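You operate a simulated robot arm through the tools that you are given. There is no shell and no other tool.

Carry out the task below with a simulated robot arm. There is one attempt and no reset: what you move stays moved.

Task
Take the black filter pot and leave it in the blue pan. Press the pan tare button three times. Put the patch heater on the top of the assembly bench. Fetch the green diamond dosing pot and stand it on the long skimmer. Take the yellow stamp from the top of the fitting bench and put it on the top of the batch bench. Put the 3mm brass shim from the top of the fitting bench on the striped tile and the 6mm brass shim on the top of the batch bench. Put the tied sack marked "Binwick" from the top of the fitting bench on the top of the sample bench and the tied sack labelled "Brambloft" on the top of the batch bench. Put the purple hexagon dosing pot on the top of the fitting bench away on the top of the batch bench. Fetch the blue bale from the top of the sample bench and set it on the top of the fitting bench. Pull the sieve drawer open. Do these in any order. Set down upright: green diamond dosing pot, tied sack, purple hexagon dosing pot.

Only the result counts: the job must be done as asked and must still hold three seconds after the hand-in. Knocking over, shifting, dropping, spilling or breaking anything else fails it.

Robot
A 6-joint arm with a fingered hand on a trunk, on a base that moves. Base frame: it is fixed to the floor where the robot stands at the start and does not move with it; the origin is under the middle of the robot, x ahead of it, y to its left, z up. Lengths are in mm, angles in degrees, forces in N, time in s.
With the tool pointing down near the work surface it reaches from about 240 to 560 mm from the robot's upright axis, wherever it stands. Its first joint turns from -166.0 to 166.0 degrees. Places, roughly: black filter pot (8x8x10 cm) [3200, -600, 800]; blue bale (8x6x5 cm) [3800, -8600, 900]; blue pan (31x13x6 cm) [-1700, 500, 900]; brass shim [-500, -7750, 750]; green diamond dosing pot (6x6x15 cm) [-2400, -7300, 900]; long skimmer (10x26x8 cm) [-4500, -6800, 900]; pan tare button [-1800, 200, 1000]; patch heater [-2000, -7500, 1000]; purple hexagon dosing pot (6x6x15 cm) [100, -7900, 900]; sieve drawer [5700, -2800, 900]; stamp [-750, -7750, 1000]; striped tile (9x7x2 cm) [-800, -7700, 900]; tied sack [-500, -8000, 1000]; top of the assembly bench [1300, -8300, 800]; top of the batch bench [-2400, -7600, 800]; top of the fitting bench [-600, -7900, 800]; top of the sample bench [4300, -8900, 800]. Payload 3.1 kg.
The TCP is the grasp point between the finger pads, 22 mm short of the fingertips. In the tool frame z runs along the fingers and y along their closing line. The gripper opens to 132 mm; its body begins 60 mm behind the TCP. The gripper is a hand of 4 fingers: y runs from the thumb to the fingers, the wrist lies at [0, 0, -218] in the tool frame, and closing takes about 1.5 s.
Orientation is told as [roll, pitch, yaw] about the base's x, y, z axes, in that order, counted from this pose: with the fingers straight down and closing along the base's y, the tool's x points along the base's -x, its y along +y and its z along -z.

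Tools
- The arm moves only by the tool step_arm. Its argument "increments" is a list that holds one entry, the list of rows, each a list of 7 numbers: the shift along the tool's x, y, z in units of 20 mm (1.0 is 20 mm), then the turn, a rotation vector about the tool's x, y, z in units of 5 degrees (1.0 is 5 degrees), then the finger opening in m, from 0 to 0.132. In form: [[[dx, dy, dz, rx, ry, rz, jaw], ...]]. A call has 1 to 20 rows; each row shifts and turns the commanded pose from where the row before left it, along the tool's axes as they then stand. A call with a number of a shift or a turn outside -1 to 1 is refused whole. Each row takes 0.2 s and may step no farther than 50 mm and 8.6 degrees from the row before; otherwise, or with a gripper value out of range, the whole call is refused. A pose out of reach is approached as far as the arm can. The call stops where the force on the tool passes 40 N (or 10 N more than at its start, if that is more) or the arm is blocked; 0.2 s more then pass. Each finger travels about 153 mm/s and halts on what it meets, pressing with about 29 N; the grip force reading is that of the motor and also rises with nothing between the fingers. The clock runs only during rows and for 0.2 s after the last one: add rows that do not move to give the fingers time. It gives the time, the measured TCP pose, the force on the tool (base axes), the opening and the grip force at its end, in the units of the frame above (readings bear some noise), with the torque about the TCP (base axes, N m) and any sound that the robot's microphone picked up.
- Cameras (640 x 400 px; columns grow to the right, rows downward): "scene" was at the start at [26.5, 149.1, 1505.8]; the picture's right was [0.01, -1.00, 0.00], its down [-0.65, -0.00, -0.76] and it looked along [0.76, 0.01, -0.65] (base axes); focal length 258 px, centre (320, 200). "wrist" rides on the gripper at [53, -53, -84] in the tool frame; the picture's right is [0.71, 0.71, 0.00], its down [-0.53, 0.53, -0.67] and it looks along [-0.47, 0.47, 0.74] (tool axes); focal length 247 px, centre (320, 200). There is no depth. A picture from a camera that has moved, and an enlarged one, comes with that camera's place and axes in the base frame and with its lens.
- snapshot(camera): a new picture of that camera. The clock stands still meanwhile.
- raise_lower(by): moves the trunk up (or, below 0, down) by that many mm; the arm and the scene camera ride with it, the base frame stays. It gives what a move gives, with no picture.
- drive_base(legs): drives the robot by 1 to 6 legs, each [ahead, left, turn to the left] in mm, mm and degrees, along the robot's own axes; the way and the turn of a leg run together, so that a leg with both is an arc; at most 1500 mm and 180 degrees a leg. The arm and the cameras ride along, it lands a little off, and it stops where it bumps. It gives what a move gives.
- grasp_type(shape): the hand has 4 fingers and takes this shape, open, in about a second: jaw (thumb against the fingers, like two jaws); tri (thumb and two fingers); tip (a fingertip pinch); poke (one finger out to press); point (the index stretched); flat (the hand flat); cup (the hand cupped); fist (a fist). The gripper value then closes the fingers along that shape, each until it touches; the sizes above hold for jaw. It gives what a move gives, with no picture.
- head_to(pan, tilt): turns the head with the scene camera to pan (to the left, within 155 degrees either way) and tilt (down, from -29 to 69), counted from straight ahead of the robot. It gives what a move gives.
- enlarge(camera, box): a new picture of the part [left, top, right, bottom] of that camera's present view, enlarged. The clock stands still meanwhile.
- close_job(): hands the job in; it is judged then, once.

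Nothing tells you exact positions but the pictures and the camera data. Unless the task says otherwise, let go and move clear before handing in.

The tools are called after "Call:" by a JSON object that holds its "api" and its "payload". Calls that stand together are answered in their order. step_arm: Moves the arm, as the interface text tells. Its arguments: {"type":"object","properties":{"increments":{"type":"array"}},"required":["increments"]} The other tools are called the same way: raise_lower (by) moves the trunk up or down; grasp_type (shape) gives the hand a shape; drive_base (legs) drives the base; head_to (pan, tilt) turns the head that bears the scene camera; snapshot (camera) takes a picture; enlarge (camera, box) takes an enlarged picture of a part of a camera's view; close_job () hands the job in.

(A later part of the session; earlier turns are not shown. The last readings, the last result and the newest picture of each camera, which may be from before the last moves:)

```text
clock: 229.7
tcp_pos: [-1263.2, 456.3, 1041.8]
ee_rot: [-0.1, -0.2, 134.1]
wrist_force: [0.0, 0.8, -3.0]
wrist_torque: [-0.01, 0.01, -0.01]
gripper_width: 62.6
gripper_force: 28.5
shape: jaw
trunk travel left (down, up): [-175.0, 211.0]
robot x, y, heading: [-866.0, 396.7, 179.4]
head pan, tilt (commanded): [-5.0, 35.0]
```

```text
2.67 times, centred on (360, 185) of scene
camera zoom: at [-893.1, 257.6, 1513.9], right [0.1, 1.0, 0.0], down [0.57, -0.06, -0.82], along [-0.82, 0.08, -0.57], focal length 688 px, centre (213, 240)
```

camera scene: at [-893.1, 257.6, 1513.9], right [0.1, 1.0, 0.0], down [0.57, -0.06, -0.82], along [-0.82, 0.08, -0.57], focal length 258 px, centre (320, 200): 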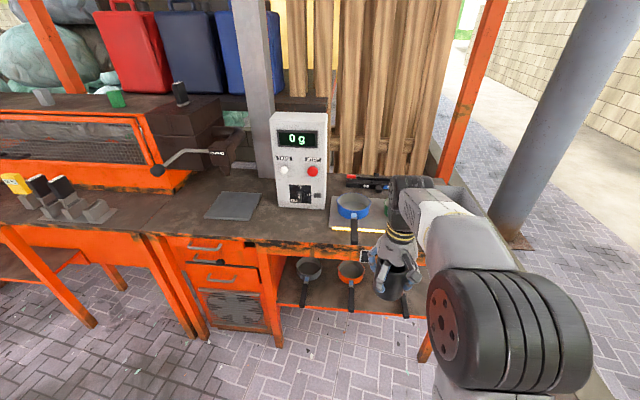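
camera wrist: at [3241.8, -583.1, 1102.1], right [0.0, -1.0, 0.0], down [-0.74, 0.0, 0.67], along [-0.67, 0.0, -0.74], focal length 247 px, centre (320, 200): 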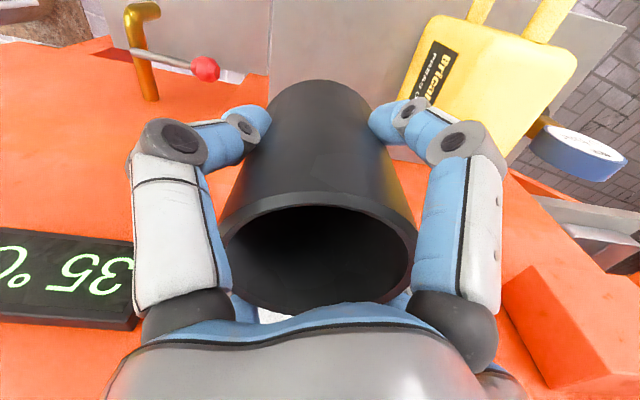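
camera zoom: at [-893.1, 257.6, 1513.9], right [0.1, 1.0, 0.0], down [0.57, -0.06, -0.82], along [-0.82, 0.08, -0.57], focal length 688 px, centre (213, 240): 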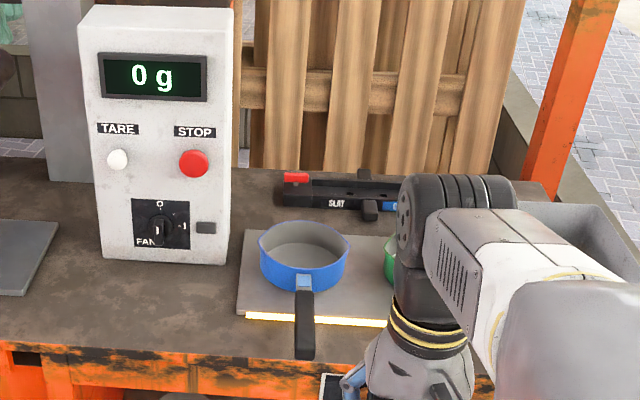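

The blue pan's rim centre is about (-1709, 475, 922). I'll drive up to about x = -1200 and position the pot over it.

Call:
{"api": "drive_base", "payload": {"legs": [[335, 0, 0.6]]}}

Call:
{"api": "snapshot", "payload": {"camera": "scene"}}

Call:
{"api": "snapshot", "payload": {"camera": "wrist"}}

```text
clock: 231.9
tcp_pos: [-1602.1, 454.7, 1042.3]
ee_rot: [0.0, -0.1, 134.6]
wrist_force: [-0.8, -0.1, -1.9]
wrist_torque: [-0.01, -0.03, 0.03]
gripper_width: 62.3
gripper_force: 28.9
shape: jaw
trunk travel left (down, up): [-175.0, 211.0]
robot x, y, heading: [-1203.1, 400.7, 179.6]
head pan, tilt (commanded): [-5.0, 35.0]
```

```text
taken
camera scene: at [-1230.4, 259.9, 1513.8], right [0.09, 1.0, 0.0], down [0.57, -0.05, -0.82], along [-0.82, 0.07, -0.57], focal length 258 px, centre (320, 200)
```

scene: 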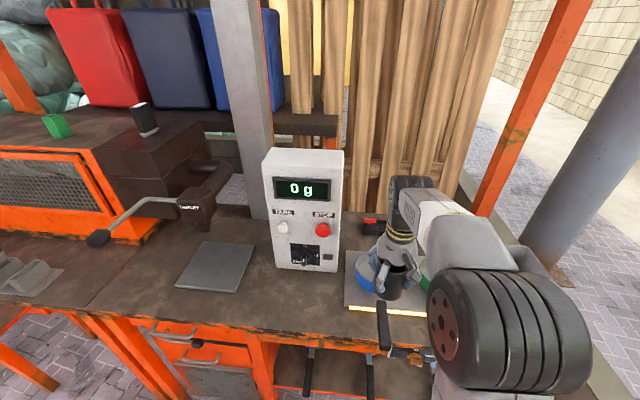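

```text
taken
camera wrist: at [-1526.9, 453.7, 1125.7], right [-0.01, -1.0, 0.0], down [-0.74, 0.0, 0.67], along [-0.67, 0.01, -0.74], focal length 247 px, centre (320, 200)
```

wrist: 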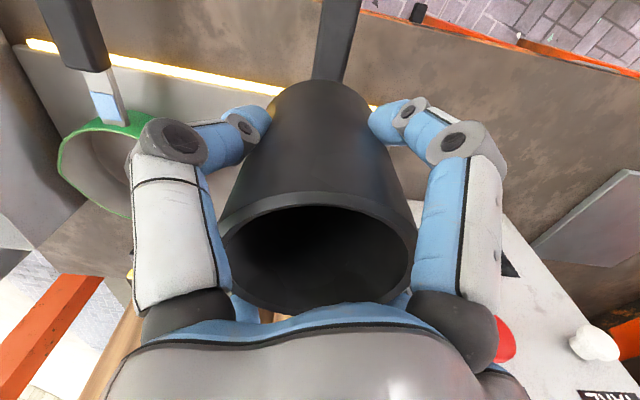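

Call:
{"api": "step_arm", "payload": {"increments": [[[-0.894, 0.621, 0, 0, 0, 0, 0.04], [-0.894, 0.621, 0, 0, 0, 0, 0.04], [-0.894, 0.621, 0, 0, 0, 0, 0.04], [-0.894, 0.621, 0, 0, 0, 0, 0.04], [-0.894, 0.621, 0, 0, 0, 0, 0.04], [0, 0, 0, 0, 0, 0, 0.04]]]}}

Call:
{"api": "snapshot", "payload": {"camera": "wrist"}}

Call:
{"api": "enlarge", "payload": {"camera": "scene", "box": [300, 180, 460, 300]}}

```text
clock: 233.3
tcp_pos: [-1708.0, 475.2, 1042.6]
ee_rot: [0.0, -0.1, 134.7]
wrist_force: [-0.2, -0.1, -2.5]
wrist_torque: [0.03, 0.01, 0.02]
gripper_width: 62.3
gripper_force: 28.7
shape: jaw
trunk travel left (down, up): [-175.0, 211.0]
robot x, y, heading: [-1205.2, 398.5, 179.9]
head pan, tilt (commanded): [-5.0, 35.0]
```

```text
taken
camera wrist: at [-1632.6, 473.2, 1126.5], right [-0.01, -1.0, 0.0], down [-0.74, 0.0, 0.67], along [-0.67, 0.01, -0.74], focal length 247 px, centre (320, 200)
```

wrist: 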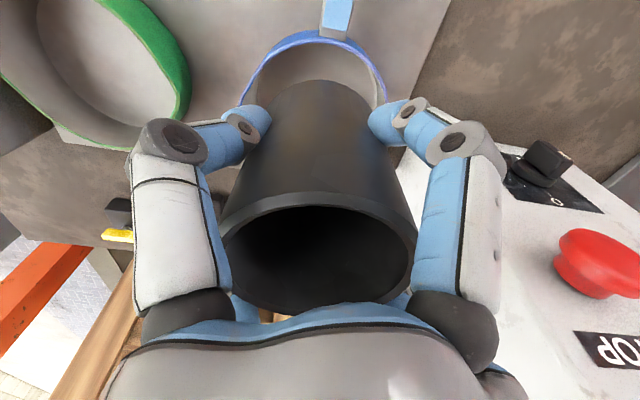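

```text
3.33 times, centred on (380, 240) of scene
camera zoom: at [-1228.7, 259.8, 1513.9], right [0.09, 1.0, 0.0], down [0.57, -0.05, -0.82], along [-0.82, 0.07, -0.57], focal length 859 px, centre (120, 67)
```

zoom: 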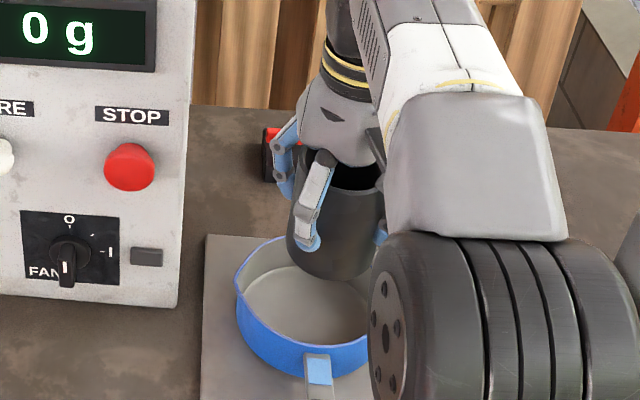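

The pan centre works out at about (-1717, 475). I'll shift slightly and lower the pot in stages, watching the force.

Call:
{"api": "step_arm", "payload": {"increments": [[[-0.32, 0.32, 0, 0, 0, 0, 0.04], [0, 0, 1, 0, 0, 0, 0.04], [0, 0, 1, 0, 0, 0, 0.04], [0, 0, 1, 0, 0, 0, 0.04], [0, 0, 0, 0, 0, 0, 0.04]]]}}

Call:
{"api": "snapshot", "payload": {"camera": "wrist"}}

Call:
{"api": "enlarge", "payload": {"camera": "scene", "box": [300, 180, 460, 300]}}

```text
clock: 234.5
tcp_pos: [-1717.6, 473.3, 982.4]
ee_rot: [-0.2, -0.3, 134.6]
wrist_force: [0.0, 0.8, -2.4]
wrist_torque: [0.03, 0.03, 0.0]
gripper_width: 62.5
gripper_force: 29.0
shape: jaw
trunk travel left (down, up): [-175.0, 211.0]
robot x, y, heading: [-1202.5, 395.0, 179.8]
head pan, tilt (commanded): [-5.0, 35.0]
```

```text
taken
camera wrist: at [-1642.2, 473.3, 1065.1], right [-0.01, -1.0, 0.0], down [-0.74, 0.0, 0.67], along [-0.67, 0.01, -0.74], focal length 247 px, centre (320, 200)
```

wrist: 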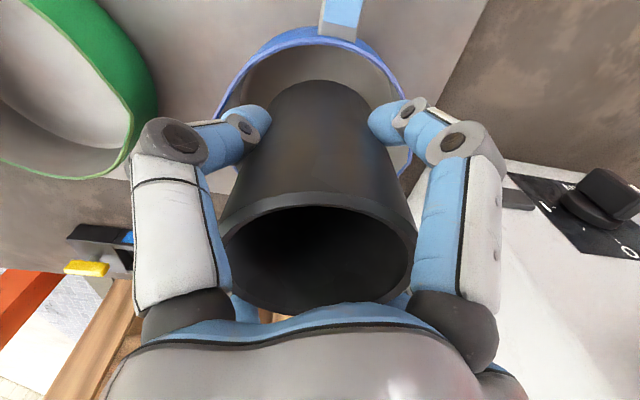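

```text
3.33 times, centred on (380, 240) of scene
camera zoom: at [-1229.3, 259.9, 1513.9], right [0.09, 1.0, 0.0], down [0.57, -0.05, -0.82], along [-0.82, 0.07, -0.57], focal length 859 px, centre (120, 67)
```

zoom: 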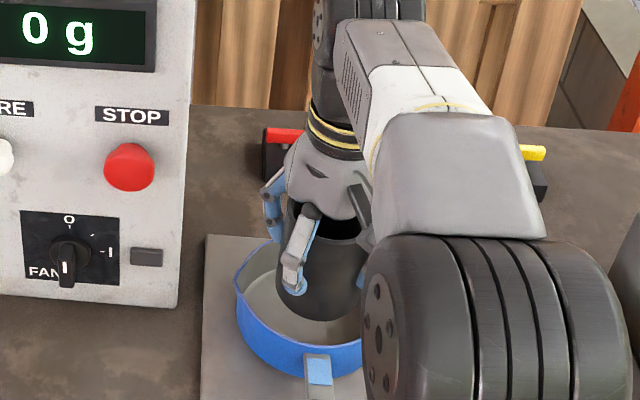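

Call:
{"api": "step_arm", "payload": {"increments": [[[-0.3, 0.03, 0.5, 0, 0, 0, 0.04], [0, 0, 0.5, 0, 0, 0, 0.04], [0, 0, 0.5, 0, 0, 0, 0.04], [0, 0, 0.25, 0, 0, 0, 0.04], [0, 0, 0, 0, 0, 0, 0.04]]]}}

Call:
{"api": "step_arm", "payload": {"increments": [[[0, 0, 0.2, 0, 0, 0, 0.04], [0, 0, 0.0, 0, 0, 0, 0.04]]]}}

Call:
{"api": "step_arm", "payload": {"increments": [[[0, 0, 0.2, 0, 0, 0, 0.04], [0, 0, 0.0, 0, 0, 0, 0.04]]]}}

```text
clock: 235.7
tcp_pos: [-1722.2, 478.7, 946.1]
ee_rot: [0.0, -0.1, 134.6]
wrist_force: [-0.6, -0.5, -1.8]
wrist_torque: [0.0, 0.0, 0.02]
gripper_width: 62.3
gripper_force: 29.5
shape: jaw
trunk travel left (down, up): [-175.0, 211.0]
robot x, y, heading: [-1202.5, 397.8, 179.5]
head pan, tilt (commanded): [-5.0, 35.0]
```

```text
clock: 236.3
tcp_pos: [-1722.2, 478.6, 942.7]
ee_rot: [0.0, -0.1, 134.7]
wrist_force: [0.7, 0.2, -1.8]
wrist_torque: [0.01, -0.02, 0.0]
gripper_width: 62.1
gripper_force: 28.9
shape: jaw
trunk travel left (down, up): [-175.0, 211.0]
robot x, y, heading: [-1202.3, 401.7, 179.8]
head pan, tilt (commanded): [-5.0, 35.0]
```

```text
clock: 236.9
tcp_pos: [-1722.4, 478.0, 939.1]
ee_rot: [0.0, -0.1, 134.6]
wrist_force: [-0.1, -0.1, -2.2]
wrist_torque: [0.0, -0.02, 0.01]
gripper_width: 62.4
gripper_force: 28.9
shape: jaw
trunk travel left (down, up): [-175.0, 211.0]
robot x, y, heading: [-1201.5, 403.2, 179.6]
head pan, tilt (commanded): [-5.0, 35.0]
```

Call:
{"api": "enlarge", "payload": {"camera": "scene", "box": [300, 180, 460, 300]}}

Call:
{"api": "step_arm", "payload": {"increments": [[[0, 0, 0.2, 0, 0, 0, 0.04], [0, 0, 0.2, 0, 0, 0, 0.04], [0, 0, 0.0, 0, 0, 0, 0.04]]]}}

Call:
{"api": "step_arm", "payload": {"increments": [[[0, 0, 0.2, 0, 0, 0, 0.04], [0, 0, 0.0, 0, 0, 0, 0.04]]]}}

```text
3.33 times, centred on (380, 240) of scene
camera zoom: at [-1229.3, 259.9, 1513.9], right [0.09, 1.0, 0.0], down [0.57, -0.05, -0.82], along [-0.82, 0.07, -0.57], focal length 859 px, centre (120, 67)
```

zoom: 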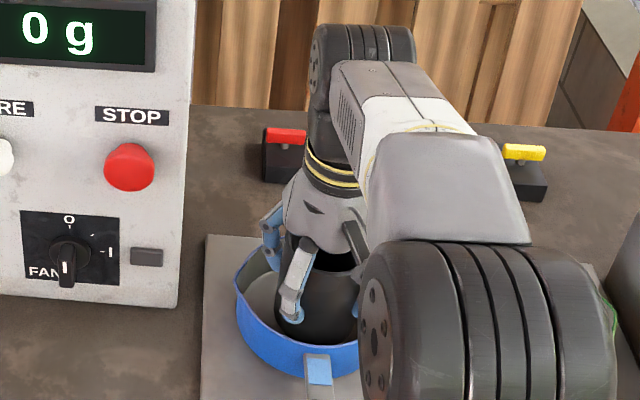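

```text
clock: 237.7
tcp_pos: [-1721.5, 479.3, 931.3]
ee_rot: [-0.1, -0.1, 134.6]
wrist_force: [0.6, -0.5, -1.9]
wrist_torque: [-0.04, -0.02, 0.0]
gripper_width: 62.5
gripper_force: 29.1
shape: jaw
trunk travel left (down, up): [-175.0, 211.0]
robot x, y, heading: [-1205.4, 401.2, 180.0]
head pan, tilt (commanded): [-5.0, 35.0]
```

```text
clock: 238.3
tcp_pos: [-1720.9, 478.8, 927.2]
ee_rot: [-0.1, -0.1, 134.6]
wrist_force: [0.9, -0.2, -2.6]
wrist_torque: [-0.03, -0.02, -0.01]
gripper_width: 62.2
gripper_force: 29.2
shape: jaw
trunk travel left (down, up): [-175.0, 211.0]
robot x, y, heading: [-1201.0, 398.6, 179.8]
head pan, tilt (commanded): [-5.0, 35.0]
```

Call:
{"api": "step_arm", "payload": {"increments": [[[0, 0, 0.2, 0, 0, 0, 0.04], [0, 0, 0.0, 0, 0, 0, 0.04]]]}}

Call:
{"api": "step_arm", "payload": {"increments": [[[0, 0, 0.2, 0, 0, 0, 0.04], [0, 0, 0.0, 0, 0, 0, 0.04]]]}}

Call:
{"api": "step_arm", "payload": {"increments": [[[0, 0, 0.2, 0, 0, 0, 0.04], [0, 0, 0.0, 0, 0, 0, 0.04]]]}}

Call:
{"api": "snapshot", "payload": {"camera": "wrist"}}

```text
clock: 238.9
tcp_pos: [-1721.5, 478.8, 924.6]
ee_rot: [0.1, -0.3, 134.7]
wrist_force: [-1.6, 0.1, 8.5]
wrist_torque: [0.08, -0.06, 0.04]
gripper_width: 62.6
gripper_force: 28.9
shape: jaw
trunk travel left (down, up): [-175.0, 211.0]
robot x, y, heading: [-1201.5, 396.6, 179.9]
head pan, tilt (commanded): [-5.0, 35.0]
```

```text
clock: 239.5
tcp_pos: [-1721.9, 479.5, 924.4]
ee_rot: [0.3, -0.6, 134.6]
wrist_force: [-6.1, -0.7, 36.6]
wrist_torque: [0.08, -0.06, 0.04]
gripper_width: 62.9
gripper_force: 28.7
shape: jaw
trunk travel left (down, up): [-175.0, 211.0]
robot x, y, heading: [-1202.5, 401.4, 179.7]
head pan, tilt (commanded): [-5.0, 35.0]
```

```text
clock: 239.9
tcp_pos: [-1722.5, 477.8, 923.8]
ee_rot: [0.6, -0.8, 134.6]
wrist_force: [5.8, -2.1, 20.7]
wrist_torque: [0.05, -0.35, -0.04]
gripper_width: 63.0
gripper_force: 29.2
shape: jaw
trunk travel left (down, up): [-175.0, 211.0]
robot x, y, heading: [-1203.6, 398.3, 179.7]
head pan, tilt (commanded): [-5.0, 35.0]
stopped in row 2: the force on the tool passed its limit at 49 N (the readings are from after the stop); the commanded pose is now the measured one
```

```text
taken
camera wrist: at [-1645.9, 477.8, 1006.3], right [-0.01, -1.0, 0.0], down [-0.73, 0.0, 0.68], along [-0.68, 0.01, -0.73], focal length 247 px, centre (320, 200)
```

wrist: 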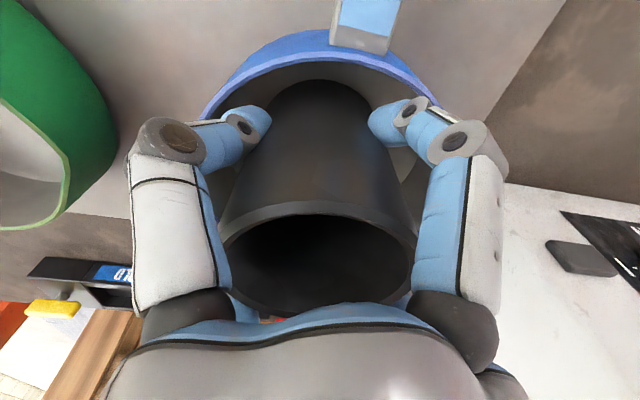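

The pot rests on the pan bottom. I'll ease up 2 mm, open the fingers just a little within the pan rim, and lift out.

Call:
{"api": "step_arm", "payload": {"increments": [[[0, 0, -0.1, 0, 0, 0, 0.063], [0, 0, 0, 0, 0, 0, 0.07], [0, 0, 0, 0, 0, 0, 0.076], [0, 0, 0, 0, 0, 0, 0.076]]]}}

Call:
{"api": "snapshot", "payload": {"camera": "wrist"}}

```text
clock: 240.9
tcp_pos: [-1725.0, 479.3, 921.8]
ee_rot: [0.5, -0.6, 134.6]
wrist_force: [-0.9, 1.0, -0.1]
wrist_torque: [-0.01, 0.02, -0.01]
gripper_width: 75.0
gripper_force: 0.0
shape: jaw
trunk travel left (down, up): [-175.0, 211.0]
robot x, y, heading: [-1203.3, 395.3, 179.6]
head pan, tilt (commanded): [-5.0, 35.0]
```

```text
taken
camera wrist: at [-1648.1, 478.4, 1005.0], right [-0.01, -1.0, 0.0], down [-0.74, 0.0, 0.68], along [-0.68, 0.01, -0.74], focal length 247 px, centre (320, 200)
```

wrist: 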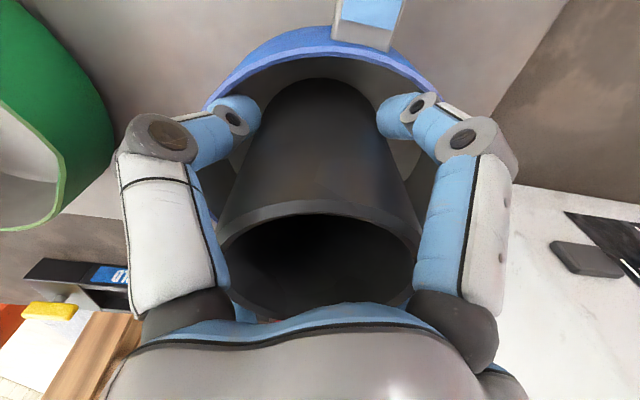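

Call:
{"api": "step_arm", "payload": {"increments": [[[0, 0, -0.5, 0, 0, 0, 0.08], [0, 0, -0.5, 0, 0, 0, 0.082], [0, 0, -0.5, 0, 0, 0, 0.09], [0, 0, -0.5, 0, 0, 0, 0.1], [0, 0, -1, 0, 0, 0, 0.11], [0, 0, -1, 0, 0, 0, 0.12], [0, 0, -1, 0, 0, 0, 0.132], [0, 0, -1, 0, 0, 0, 0.132], [0, 0, -1, 0, 0, 0, 0.132], [0, 0, 0, 0, 0, 0, 0.132]]]}}

Call:
{"api": "snapshot", "payload": {"camera": "wrist"}}

Call:
{"api": "enlarge", "payload": {"camera": "scene", "box": [300, 180, 460, 300]}}

```text
clock: 243.1
tcp_pos: [-1718.3, 479.0, 1060.6]
ee_rot: [0.4, -0.7, 134.6]
wrist_force: [0.2, 0.7, -0.8]
wrist_torque: [0.0, 0.01, -0.04]
gripper_width: 132.0
gripper_force: 0.1
shape: jaw
out of reach, approached as far as the arm can: row 9
trunk travel left (down, up): [-175.0, 211.0]
robot x, y, heading: [-1201.7, 398.5, 179.4]
head pan, tilt (commanded): [-5.0, 35.0]
```

```text
taken
camera wrist: at [-1642.6, 477.1, 1143.9], right [-0.01, -1.0, 0.0], down [-0.74, 0.0, 0.68], along [-0.68, 0.01, -0.74], focal length 247 px, centre (320, 200)
```

wrist: 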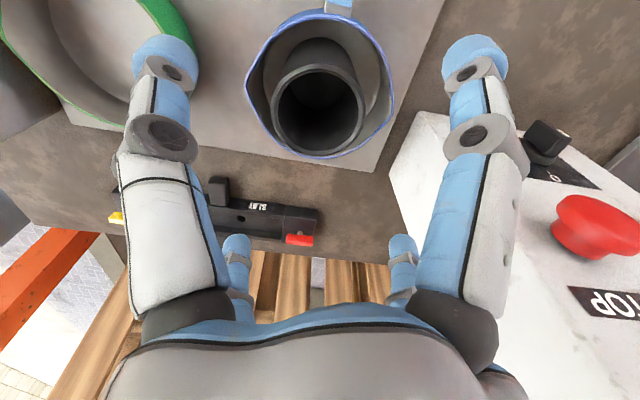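

```text
3.33 times, centred on (380, 240) of scene
camera zoom: at [-1229.2, 259.9, 1513.9], right [0.09, 1.0, 0.0], down [0.57, -0.05, -0.82], along [-0.82, 0.07, -0.57], focal length 859 px, centre (120, 67)
```

zoom: 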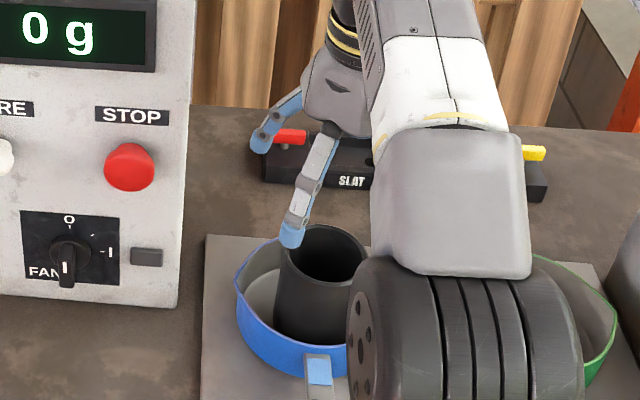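

The black pot stands in the blue pan. I'll draw the arm back, square it, and drive toward the benches at y ≈ -7500.

Call:
{"api": "step_arm", "payload": {"increments": [[[0.81, -0.82, 0, 0, 0, 0, 0.132], [0.81, -0.82, 0, 0, 0, 0, 0.132], [0.81, -0.82, 0, 0, 0, 0, 0.132], [0.81, -0.82, 0, 0, 0, 0, 0.132], [0.81, -0.82, 0, 0, 0, 0, 0.132], [0, 0, 0, -0.1, -0.1, -1, 0.132], [0, 0, 0, 0, 0, -1, 0.132], [0, 0, 0, 0, 0, -1, 0.132], [0, 0, 0, 0, 0, -1, 0.132], [0, 0, 0, 0, 0, -1, 0.132], [0, 0, 0, 0, 0, -1, 0.132], [0, 0, 0, 0, 0, -1, 0.132], [0, 0, 0, 0, 0, -1, 0.132], [0, 0, 0, 0, 0, -1, 0.132], [0, 0, 0, 0, 0, 0, 0.132]]]}}

Call:
{"api": "drive_base", "payload": {"legs": [[-350, 0, 0]]}}

Call:
{"api": "snapshot", "payload": {"camera": "scene"}}

```text
clock: 246.3
tcp_pos: [-1603.8, 478.2, 1059.1]
ee_rot: [-0.2, -1.6, 179.8]
wrist_force: [0.4, -0.1, 0.7]
wrist_torque: [0.02, -0.05, -0.01]
gripper_width: 131.9
gripper_force: 0.1
shape: jaw
trunk travel left (down, up): [-175.0, 211.0]
robot x, y, heading: [-1202.8, 397.2, 179.8]
head pan, tilt (commanded): [-5.0, 35.0]
```

```text
clock: 248.5
tcp_pos: [-1254.5, 477.2, 1058.6]
ee_rot: [-0.2, -1.4, 179.6]
wrist_force: [0.1, 1.1, -0.7]
wrist_torque: [0.02, 0.01, 0.01]
gripper_width: 131.7
gripper_force: 0.1
shape: jaw
trunk travel left (down, up): [-175.0, 211.0]
robot x, y, heading: [-849.9, 399.5, 179.8]
head pan, tilt (commanded): [-5.0, 35.0]
```

```text
taken
camera scene: at [-879.6, 258.8, 1513.9], right [0.09, 1.0, 0.0], down [0.57, -0.05, -0.82], along [-0.82, 0.07, -0.57], focal length 258 px, centre (320, 200)
```

scene: 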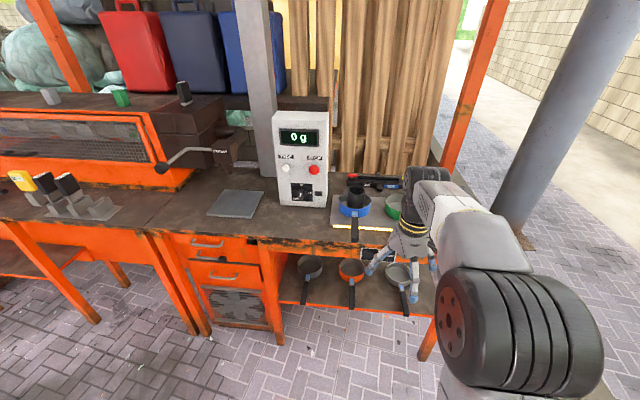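

Call:
{"api": "drive_base", "payload": {"legs": [[0, 0, 90.2], [1450, 0, 0], [750, -870, 0], [1400, 0, 0]]}}

Call:
{"api": "head_to", "payload": {"pan": 0, "tilt": 15}}

Call:
{"api": "snapshot", "payload": {"camera": "scene"}}

```text
clock: 264.1
tcp_pos: [-1804.7, -2077.4, 1058.9]
ee_rot: [-0.2, -1.2, -93.9]
wrist_force: [0.7, 0.4, 0.5]
wrist_torque: [0.0, 0.03, 0.0]
gripper_width: 131.9
gripper_force: 0.0
shape: jaw
trunk travel left (down, up): [-175.0, 211.0]
robot x, y, heading: [-1699.5, -1681.8, -93.6]
head pan, tilt (commanded): [-5.0, 35.0]
stopped in leg 3: the robot was blocked; the commanded pose is now the measured one
```

```text
clock: 264.9
tcp_pos: [-1806.5, -2077.3, 1059.3]
ee_rot: [-0.2, -1.4, -94.0]
wrist_force: [0.0, 0.1, -0.3]
wrist_torque: [0.01, -0.01, 0.02]
gripper_width: 131.7
gripper_force: 0.0
shape: jaw
trunk travel left (down, up): [-175.0, 211.0]
robot x, y, heading: [-1699.8, -1679.8, -93.9]
head pan, tilt (commanded): [0.0, 15.0]
```

```text
taken
camera scene: at [-1553.9, -1723.9, 1545.8], right [-1.0, 0.07, 0.0], down [0.02, 0.26, -0.97], along [-0.06, -0.96, -0.26], focal length 258 px, centre (320, 200)
```

scene: 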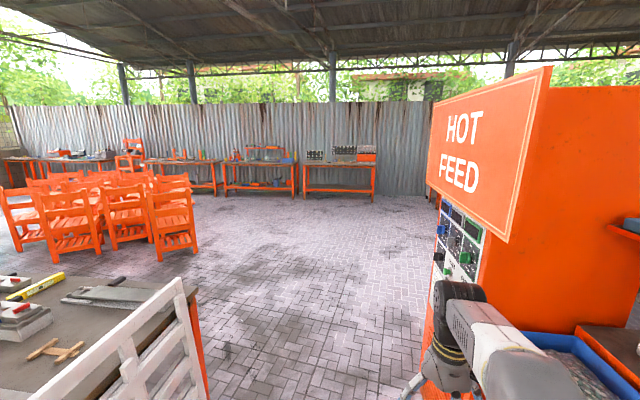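

I touched the hot-feed bench on my right (edge near x ≈ -1970). I'll sidestep left to x ≈ -1540 and continue down the corridor.

Call:
{"api": "drive_base", "payload": {"legs": [[-60, 160, 3.8], [1400, 0, 0], [1400, 0, 0], [600, 0, 0]]}}

Call:
{"api": "snapshot", "payload": {"camera": "scene"}}

Call:
{"api": "head_to", "payload": {"pan": -45, "tilt": 20}}

Call:
{"api": "snapshot", "payload": {"camera": "scene"}}

Call:
{"api": "head_to", "payload": {"pan": 45, "tilt": 20}}

Call:
{"api": "snapshot", "payload": {"camera": "scene"}}

```text
clock: 282.4
tcp_pos: [-1662.1, -5398.4, 1059.8]
ee_rot: [-0.2, -1.4, -90.9]
wrist_force: [0.5, 0.2, 0.0]
wrist_torque: [0.01, -0.04, 0.01]
gripper_width: 132.1
gripper_force: 0.0
shape: jaw
trunk travel left (down, up): [-175.0, 211.0]
robot x, y, heading: [-1580.2, -5001.7, -90.5]
head pan, tilt (commanded): [0.0, 15.0]
```

```text
taken
camera scene: at [-1430.0, -5032.1, 1545.8], right [-1.0, 0.01, 0.0], down [0.0, 0.26, -0.97], along [-0.01, -0.97, -0.26], focal length 258 px, centre (320, 200)
```

scene: 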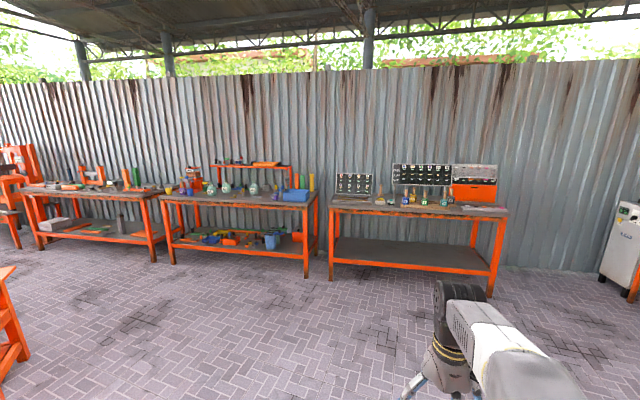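

```text
clock: 283.5
tcp_pos: [-1662.7, -5398.0, 1060.1]
ee_rot: [-0.3, -1.5, -90.9]
wrist_force: [-1.1, -0.1, -0.2]
wrist_torque: [0.01, -0.02, -0.02]
gripper_width: 132.0
gripper_force: 0.1
shape: jaw
trunk travel left (down, up): [-175.0, 211.0]
robot x, y, heading: [-1580.3, -4997.8, -90.6]
head pan, tilt (commanded): [-45.0, 20.0]
```

```text
taken
camera scene: at [-1495.4, -5003.0, 1537.7], right [-0.7, 0.72, 0.0], down [0.24, 0.24, -0.94], along [-0.67, -0.66, -0.34], focal length 258 px, centre (320, 200)
```

scene: 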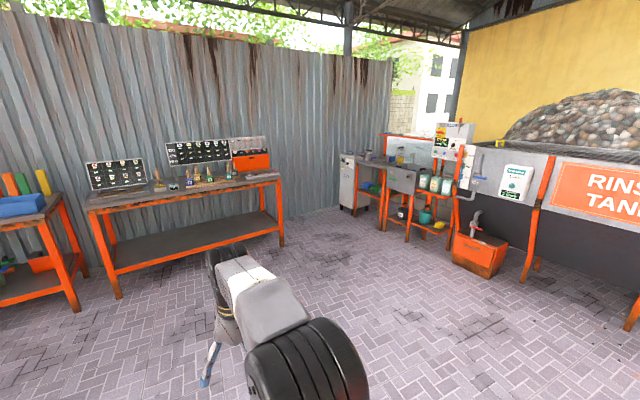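

```text
clock: 285.1
tcp_pos: [-1661.9, -5397.8, 1059.8]
ee_rot: [-0.2, -1.5, -90.9]
wrist_force: [0.0, -0.2, 0.1]
wrist_torque: [-0.04, -0.05, -0.01]
gripper_width: 131.7
gripper_force: 0.0
shape: jaw
trunk travel left (down, up): [-175.0, 211.0]
robot x, y, heading: [-1575.1, -4996.1, -90.6]
head pan, tilt (commanded): [45.0, 20.0]
```

```text
taken
camera scene: at [-1363.8, -5004.7, 1537.7], right [-0.72, -0.7, 0.0], down [-0.24, 0.24, -0.94], along [0.66, -0.67, -0.34], focal length 258 px, centre (320, 200)
```

scene: 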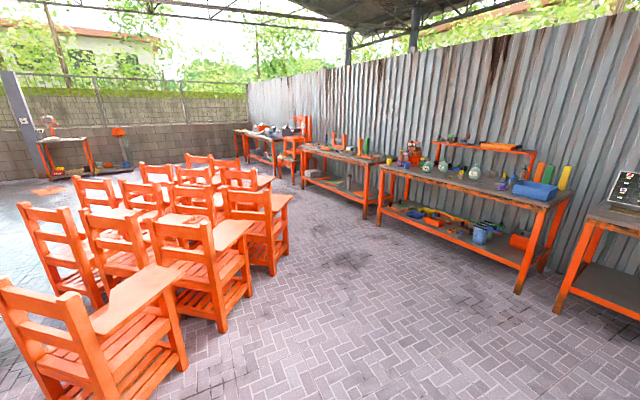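

Now I see the row of benches along the corrugated wall: batch bench (right), fitting bench (middle), assembly bench (left). I'll enlarge them.

Call:
{"api": "head_to", "payload": {"pan": 0, "tilt": 15}}

Call:
{"api": "enlarge", "payload": {"camera": "scene", "box": [320, 140, 520, 265]}}

Call:
{"api": "enlarge", "payload": {"camera": "scene", "box": [150, 140, 350, 265]}}

Call:
{"api": "enlarge", "payload": {"camera": "scene", "box": [0, 140, 200, 265]}}

```text
clock: 286.2
tcp_pos: [-1662.7, -5398.2, 1057.1]
ee_rot: [-0.2, -1.2, -91.0]
wrist_force: [0.1, 0.0, -0.2]
wrist_torque: [-0.01, -0.01, -0.04]
gripper_width: 131.8
gripper_force: 0.2
shape: jaw
trunk travel left (down, up): [-175.0, 211.0]
robot x, y, heading: [-1579.2, -4998.2, -90.8]
head pan, tilt (commanded): [0.0, 15.0]
```

```text
3.20 times, centred on (420, 202) of scene
camera zoom: at [-1429.9, -5031.4, 1545.8], right [-1.0, 0.01, 0.0], down [0.0, 0.26, -0.97], along [-0.01, -0.97, -0.26], focal length 825 px, centre (0, 192)
```

zoom: 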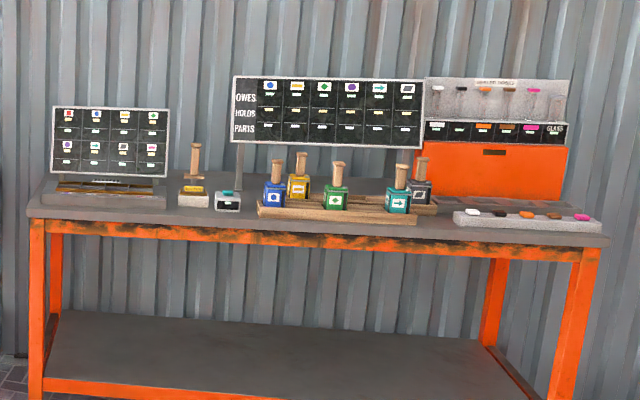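

```text
3.20 times, centred on (250, 202) of scene
camera zoom: at [-1429.9, -5031.4, 1545.8], right [-1.0, 0.01, 0.0], down [0.0, 0.26, -0.97], along [-0.01, -0.97, -0.26], focal length 825 px, centre (544, 192)
```

zoom: 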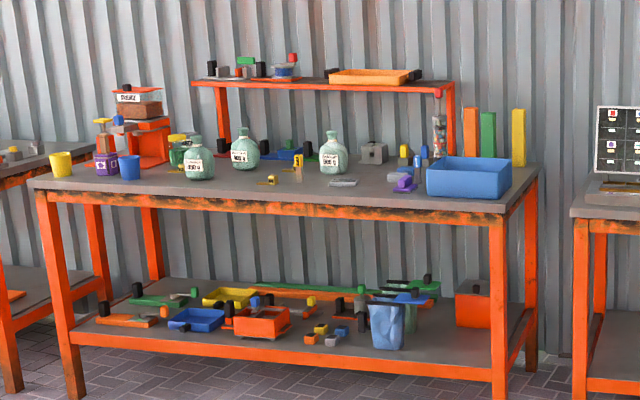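

```text
3.20 times, centred on (100, 202) of scene
camera zoom: at [-1429.9, -5031.4, 1545.8], right [-1.0, 0.01, 0.0], down [0.0, 0.26, -0.97], along [-0.01, -0.97, -0.26], focal length 825 px, centre (1024, 192)
```

zoom: 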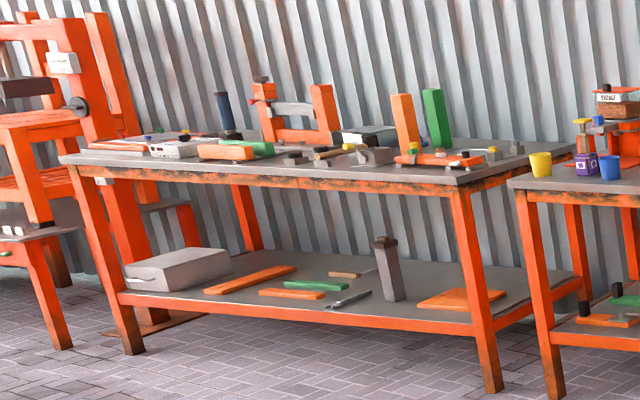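

Call:
{"api": "drive_base", "payload": {"legs": [[1400, -500, 0.8]]}}

Call:
{"api": "head_to", "payload": {"pan": 0, "tilt": 35}}

Call:
{"api": "snapshot", "payload": {"camera": "scene"}}

Call:
{"api": "enlarge", "payload": {"camera": "scene", "box": [280, 80, 520, 230]}}

Call:
{"api": "enlarge", "payload": {"camera": "scene", "box": [160, 80, 400, 230]}}

```text
clock: 293.6
tcp_pos: [-2164.0, -6789.7, 1058.7]
ee_rot: [-0.2, -1.4, -90.1]
wrist_force: [-1.0, 0.2, -0.4]
wrist_torque: [-0.01, -0.02, 0.0]
gripper_width: 132.0
gripper_force: 0.1
shape: jaw
trunk travel left (down, up): [-175.0, 211.0]
robot x, y, heading: [-2085.7, -6386.9, -89.9]
head pan, tilt (commanded): [0.0, 15.0]
```

```text
clock: 294.4
tcp_pos: [-2164.8, -6788.8, 1059.3]
ee_rot: [-0.2, -1.3, -90.1]
wrist_force: [0.3, 0.1, -0.3]
wrist_torque: [-0.02, 0.01, 0.01]
gripper_width: 132.0
gripper_force: 0.0
shape: jaw
trunk travel left (down, up): [-175.0, 211.0]
robot x, y, heading: [-2086.2, -6392.5, -90.2]
head pan, tilt (commanded): [0.0, 35.0]
```

```text
taken
camera scene: at [-1936.8, -6414.7, 1513.9], right [-1.0, 0.0, 0.0], down [0.0, 0.57, -0.82], along [0.0, -0.82, -0.57], focal length 258 px, centre (320, 200)
```

scene: 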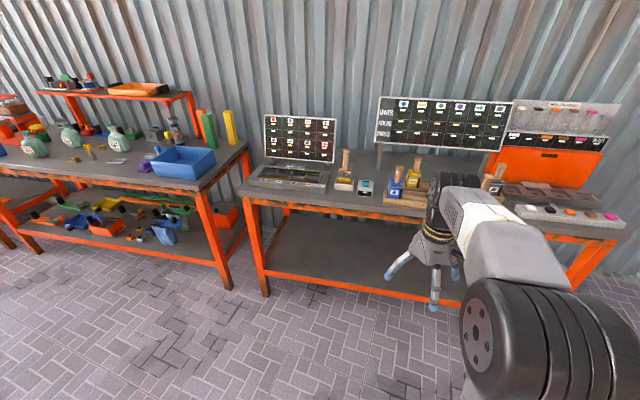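

```text
2.67 times, centred on (400, 155) of scene
camera zoom: at [-1936.8, -6414.7, 1513.9], right [-1.0, 0.0, 0.0], down [0.0, 0.57, -0.82], along [0.0, -0.82, -0.57], focal length 688 px, centre (107, 320)
```

zoom: 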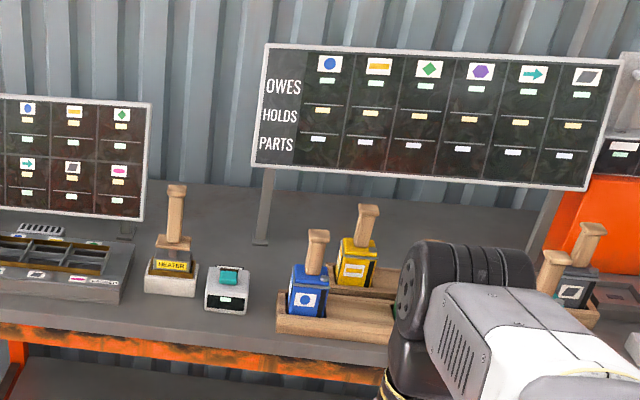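

```text
2.67 times, centred on (280, 155) of scene
camera zoom: at [-1936.8, -6414.7, 1513.9], right [-1.0, 0.0, 0.0], down [0.0, 0.57, -0.82], along [0.0, -0.82, -0.57], focal length 688 px, centre (427, 320)
```

zoom: 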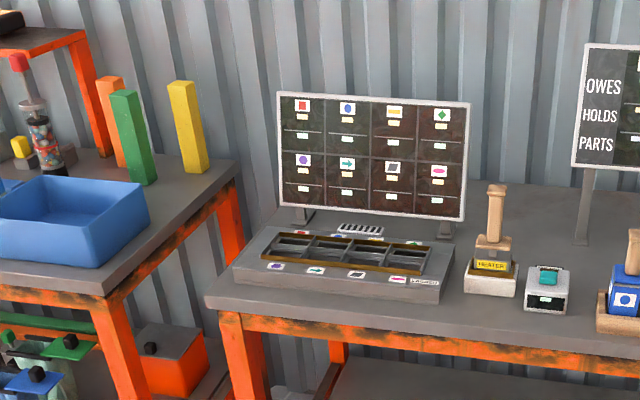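

The patch heater is the wooden-handled block labelled HEATER near (-2060, -7530). Now I'll move over to get the green diamond pot into view.

Call:
{"api": "drive_base", "payload": {"legs": [[250, -380, 0]]}}

Call:
{"api": "head_to", "payload": {"pan": 0, "tilt": 40}}

Call:
{"api": "snapshot", "payload": {"camera": "scene"}}

Call:
{"api": "enlarge", "payload": {"camera": "scene", "box": [220, 70, 460, 220]}}

Call:
{"api": "snapshot", "payload": {"camera": "wrist"}}

```text
clock: 297.2
tcp_pos: [-2544.7, -7040.0, 1057.7]
ee_rot: [-0.2, -1.4, -90.1]
wrist_force: [-0.2, 0.3, 0.0]
wrist_torque: [0.02, 0.01, 0.02]
gripper_width: 131.7
gripper_force: 0.0
shape: jaw
trunk travel left (down, up): [-175.0, 211.0]
robot x, y, heading: [-2464.6, -6635.5, -89.9]
head pan, tilt (commanded): [0.0, 35.0]
```

```text
clock: 297.8
tcp_pos: [-2544.8, -7039.7, 1058.5]
ee_rot: [-0.2, -1.4, -90.2]
wrist_force: [-0.2, 0.9, -0.3]
wrist_torque: [-0.01, -0.02, 0.0]
gripper_width: 131.7
gripper_force: 0.1
shape: jaw
trunk travel left (down, up): [-175.0, 211.0]
robot x, y, heading: [-2462.6, -6638.3, -89.9]
head pan, tilt (commanded): [0.0, 40.0]
```

```text
taken
camera scene: at [-2316.5, -6661.5, 1506.3], right [-1.0, 0.0, 0.0], down [0.0, 0.64, -0.77], along [0.0, -0.77, -0.64], focal length 258 px, centre (320, 200)
```

scene: 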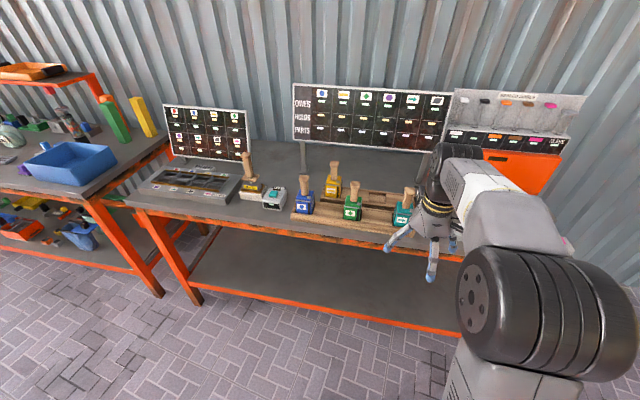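

```text
2.67 times, centred on (340, 145) of scene
camera zoom: at [-2316.5, -6661.5, 1506.3], right [-1.0, 0.0, 0.0], down [0.0, 0.64, -0.77], along [0.0, -0.77, -0.64], focal length 688 px, centre (267, 347)
```

zoom: 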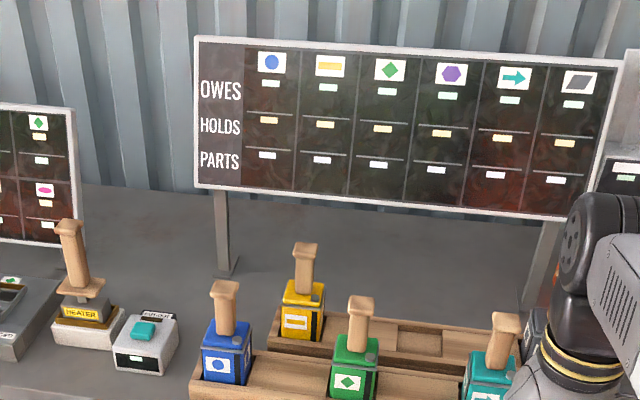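

```text
taken
camera wrist: at [-2597.6, -6984.2, 1142.1], right [0.71, 0.7, -0.02], down [0.53, -0.51, 0.68], along [0.47, -0.49, -0.73], focal length 247 px, centre (320, 200)
```

wrist: 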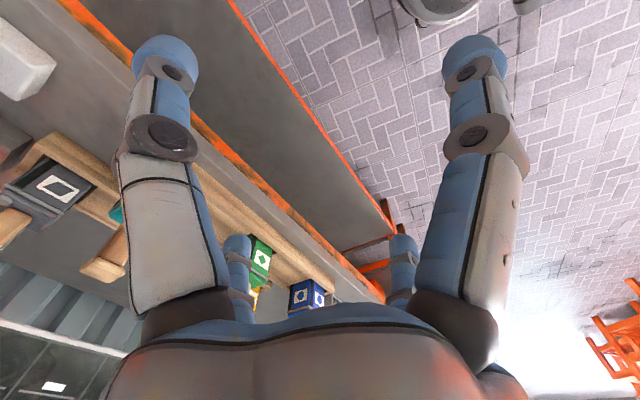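

The green diamond pot stands in the front rack row at about (-2430, -7343), handle top near z = 1014. I'll raise the trunk a bit, approach, and check with the wrist camera.

Call:
{"api": "raise_lower", "payload": {"by": 60}}

Call:
{"api": "drive_base", "payload": {"legs": [[225, 85, 0]]}}

Call:
{"api": "step_arm", "payload": {"increments": [[[0, 0, 0, 0, 0.27, 1, 0.132], [0, 0, 0, 0, 0, 1, 0.132], [0, 0, 0, 0, 0, 1, 0.132], [0, 0, 0, 0, 0, 1, 0.132], [0, 0, 0, 0, 0, 1, 0.132], [0, 0, 0, 0, 0, 1, 0.132], [0, 0, 0, 0, 0, 1, 0.132], [0, 0, 0, 0, 0, 1, 0.132], [0, 0, 0, 0, 0, 1, 0.132], [0, 0, 0, 0, 0, 0, 0.132]]]}}

Call:
{"api": "snapshot", "payload": {"camera": "wrist"}}

Call:
{"api": "snapshot", "payload": {"camera": "scene"}}

```text
clock: 298.8
tcp_pos: [-2544.5, -7039.0, 1118.6]
ee_rot: [-0.2, -1.4, -90.1]
wrist_force: [0.0, 0.0, 0.0]
wrist_torque: [0.05, 0.01, 0.0]
gripper_width: 131.8
gripper_force: 0.1
shape: jaw
trunk travel left (down, up): [-235.0, 151.0]
robot x, y, heading: [-2466.6, -6640.3, -89.9]
head pan, tilt (commanded): [0.0, 40.0]
```

```text
clock: 300.6
tcp_pos: [-2458.5, -7264.9, 1118.6]
ee_rot: [-0.3, -1.4, -90.2]
wrist_force: [-0.3, -0.4, 0.5]
wrist_torque: [0.01, 0.02, 0.02]
gripper_width: 131.9
gripper_force: 0.0
shape: jaw
trunk travel left (down, up): [-235.0, 151.0]
robot x, y, heading: [-2378.5, -6863.8, -89.9]
head pan, tilt (commanded): [0.0, 40.0]
```

```text
clock: 302.8
tcp_pos: [-2459.5, -7264.2, 1118.2]
ee_rot: [0.1, -0.1, -135.3]
wrist_force: [0.2, -0.1, 0.3]
wrist_torque: [-0.03, 0.01, -0.03]
gripper_width: 131.8
gripper_force: 0.0
shape: jaw
trunk travel left (down, up): [-235.0, 151.0]
robot x, y, heading: [-2383.7, -6860.0, -90.1]
head pan, tilt (commanded): [0.0, 40.0]
```

```text
taken
camera wrist: at [-2459.3, -7188.6, 1202.5], right [1.0, 0.0, 0.0], down [0.0, -0.74, 0.67], along [0.0, -0.67, -0.74], focal length 247 px, centre (320, 200)
```

wrist: 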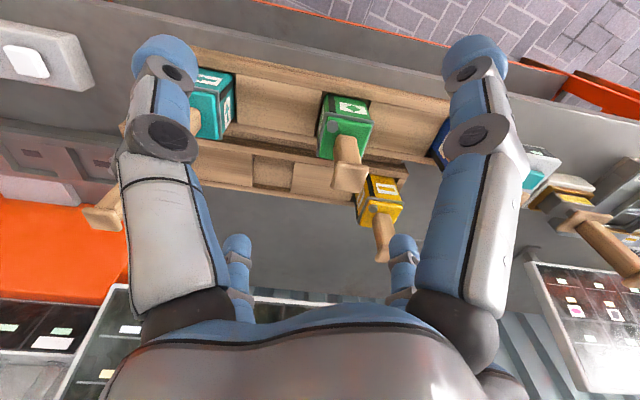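

```text
taken
camera scene: at [-2231.4, -6885.9, 1565.6], right [-1.0, 0.0, 0.0], down [0.0, 0.64, -0.77], along [0.0, -0.77, -0.64], focal length 258 px, centre (320, 200)
```

scene: 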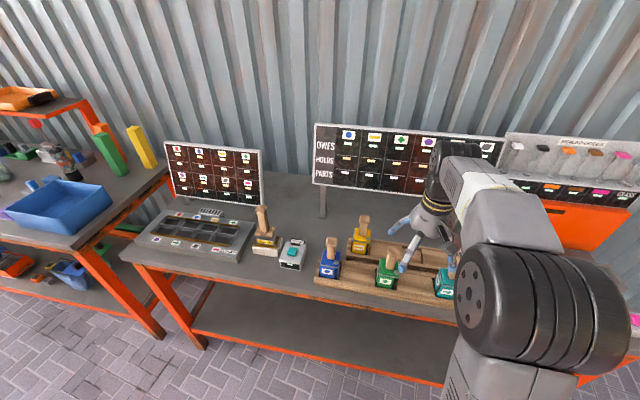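

Call:
{"api": "enlarge", "payload": {"camera": "wrist", "box": [240, 60, 440, 260]}}

Call:
{"api": "enlarge", "payload": {"camera": "scene", "box": [300, 200, 460, 300]}}

```text
2.00 times, centred on (340, 160) of wrist
camera zoom: at [-2459.3, -7188.6, 1202.5], right [1.0, 0.0, 0.0], down [0.0, -0.74, 0.67], along [0.0, -0.67, -0.74], focal length 494 px, centre (280, 280)
```

zoom: 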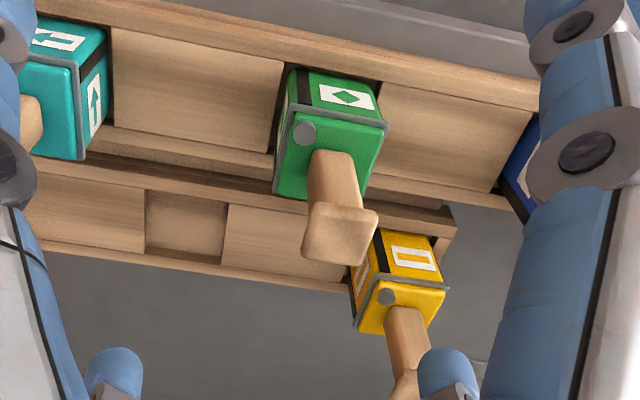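

```text
4.00 times, centred on (380, 250) of scene
camera zoom: at [-2231.4, -6885.9, 1565.6], right [-1.0, 0.0, 0.0], down [0.0, 0.64, -0.77], along [0.0, -0.77, -0.64], focal length 1031 px, centre (80, 0)
```

zoom: 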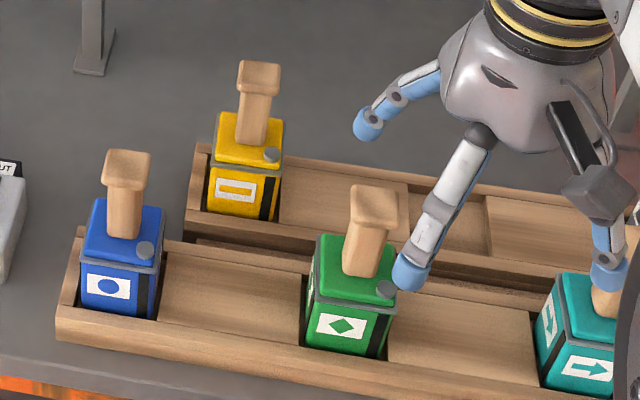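

The handle top is at about (-2430, -7336, 1010). I'll move above it with a moderate opening and descend partway.

Call:
{"api": "step_arm", "payload": {"increments": [[[-0.378, 0.906, 0, 0, 0, 0, 0.12], [-0.378, 0.906, 0, 0, 0, 0, 0.1], [-0.378, 0.906, 0, 0, 0, 0, 0.09], [-0.378, 0.906, 0, 0, 0, 0, 0.085], [0, 0, 1, 0, 0, 0, 0.085], [0, 0, 1, 0, 0, 0, 0.085], [0, 0, 0, 0, 0, 0, 0.085]]]}}

Call:
{"api": "snapshot", "payload": {"camera": "wrist"}}

Call:
{"api": "enlarge", "payload": {"camera": "scene", "box": [300, 200, 460, 300]}}

```text
clock: 304.4
tcp_pos: [-2430.3, -7337.7, 1076.7]
ee_rot: [0.1, -0.2, -135.2]
wrist_force: [0.5, -0.1, 0.8]
wrist_torque: [0.0, -0.01, 0.01]
gripper_width: 85.7
gripper_force: 0.0
shape: jaw
trunk travel left (down, up): [-235.0, 151.0]
robot x, y, heading: [-2379.2, -6862.1, -90.1]
head pan, tilt (commanded): [0.0, 40.0]
```

```text
taken
camera wrist: at [-2430.5, -7261.9, 1162.1], right [1.0, 0.0, 0.0], down [0.0, -0.74, 0.67], along [0.0, -0.67, -0.74], focal length 247 px, centre (320, 200)
```

wrist: 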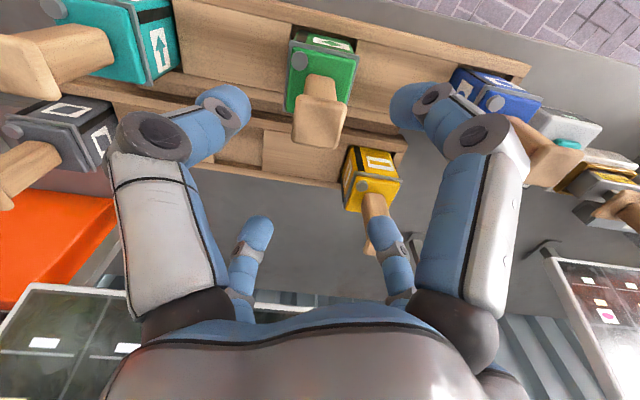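

```text
4.00 times, centred on (380, 250) of scene
camera zoom: at [-2231.4, -6885.7, 1565.6], right [-1.0, 0.0, 0.0], down [0.0, 0.64, -0.77], along [0.0, -0.77, -0.64], focal length 1031 px, centre (80, 0)
```

zoom: 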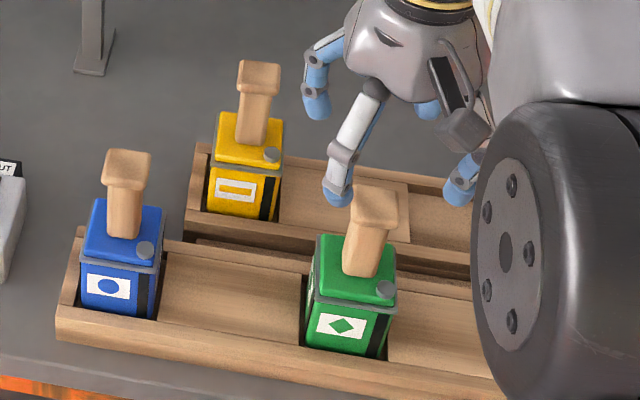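

Call:
{"api": "step_arm", "payload": {"increments": [[[0, -0.1, 1, 0, 0, 0, 0.085], [0, 0, 1, 0, 0, 0, 0.085], [0, 0, 1, 0, 0, 0, 0.085], [0, 0, 1, 0, 0, 0, 0.085], [0, 0, 0.7, 0, 0, 0, 0.085], [0, 0, 0, 0, 0, 0, 0.085]]]}}

Call:
{"api": "snapshot", "payload": {"camera": "wrist"}}

Call:
{"api": "enlarge", "payload": {"camera": "scene", "box": [300, 200, 460, 300]}}

```text
clock: 305.8
tcp_pos: [-2430.9, -7334.6, 984.1]
ee_rot: [0.1, 0.0, -135.2]
wrist_force: [-0.1, -0.2, -0.3]
wrist_torque: [-0.03, -0.01, -0.01]
gripper_width: 85.6
gripper_force: 0.0
shape: jaw
trunk travel left (down, up): [-235.0, 151.0]
robot x, y, heading: [-2383.6, -6866.7, -89.8]
head pan, tilt (commanded): [0.0, 40.0]
```

```text
taken
camera wrist: at [-2431.4, -7260.4, 1068.2], right [1.0, 0.0, 0.0], down [0.0, -0.74, 0.67], along [0.0, -0.67, -0.74], focal length 247 px, centre (320, 200)
```

wrist: 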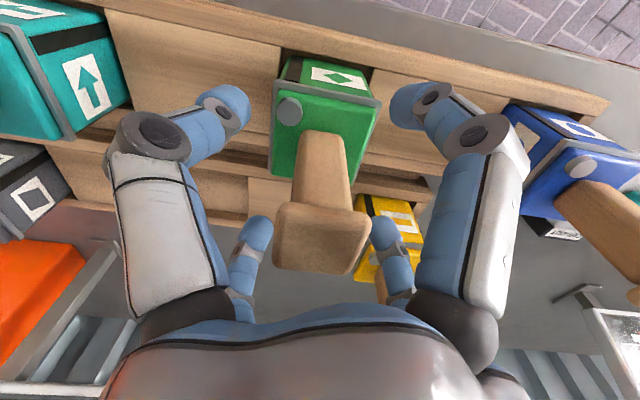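

```text
4.00 times, centred on (380, 250) of scene
camera zoom: at [-2231.4, -6885.9, 1565.6], right [-1.0, 0.0, 0.0], down [0.0, 0.64, -0.77], along [0.0, -0.77, -0.64], focal length 1031 px, centre (80, 0)
```

zoom: 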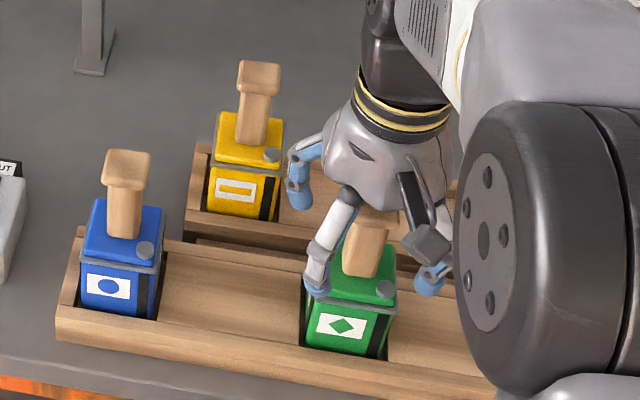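

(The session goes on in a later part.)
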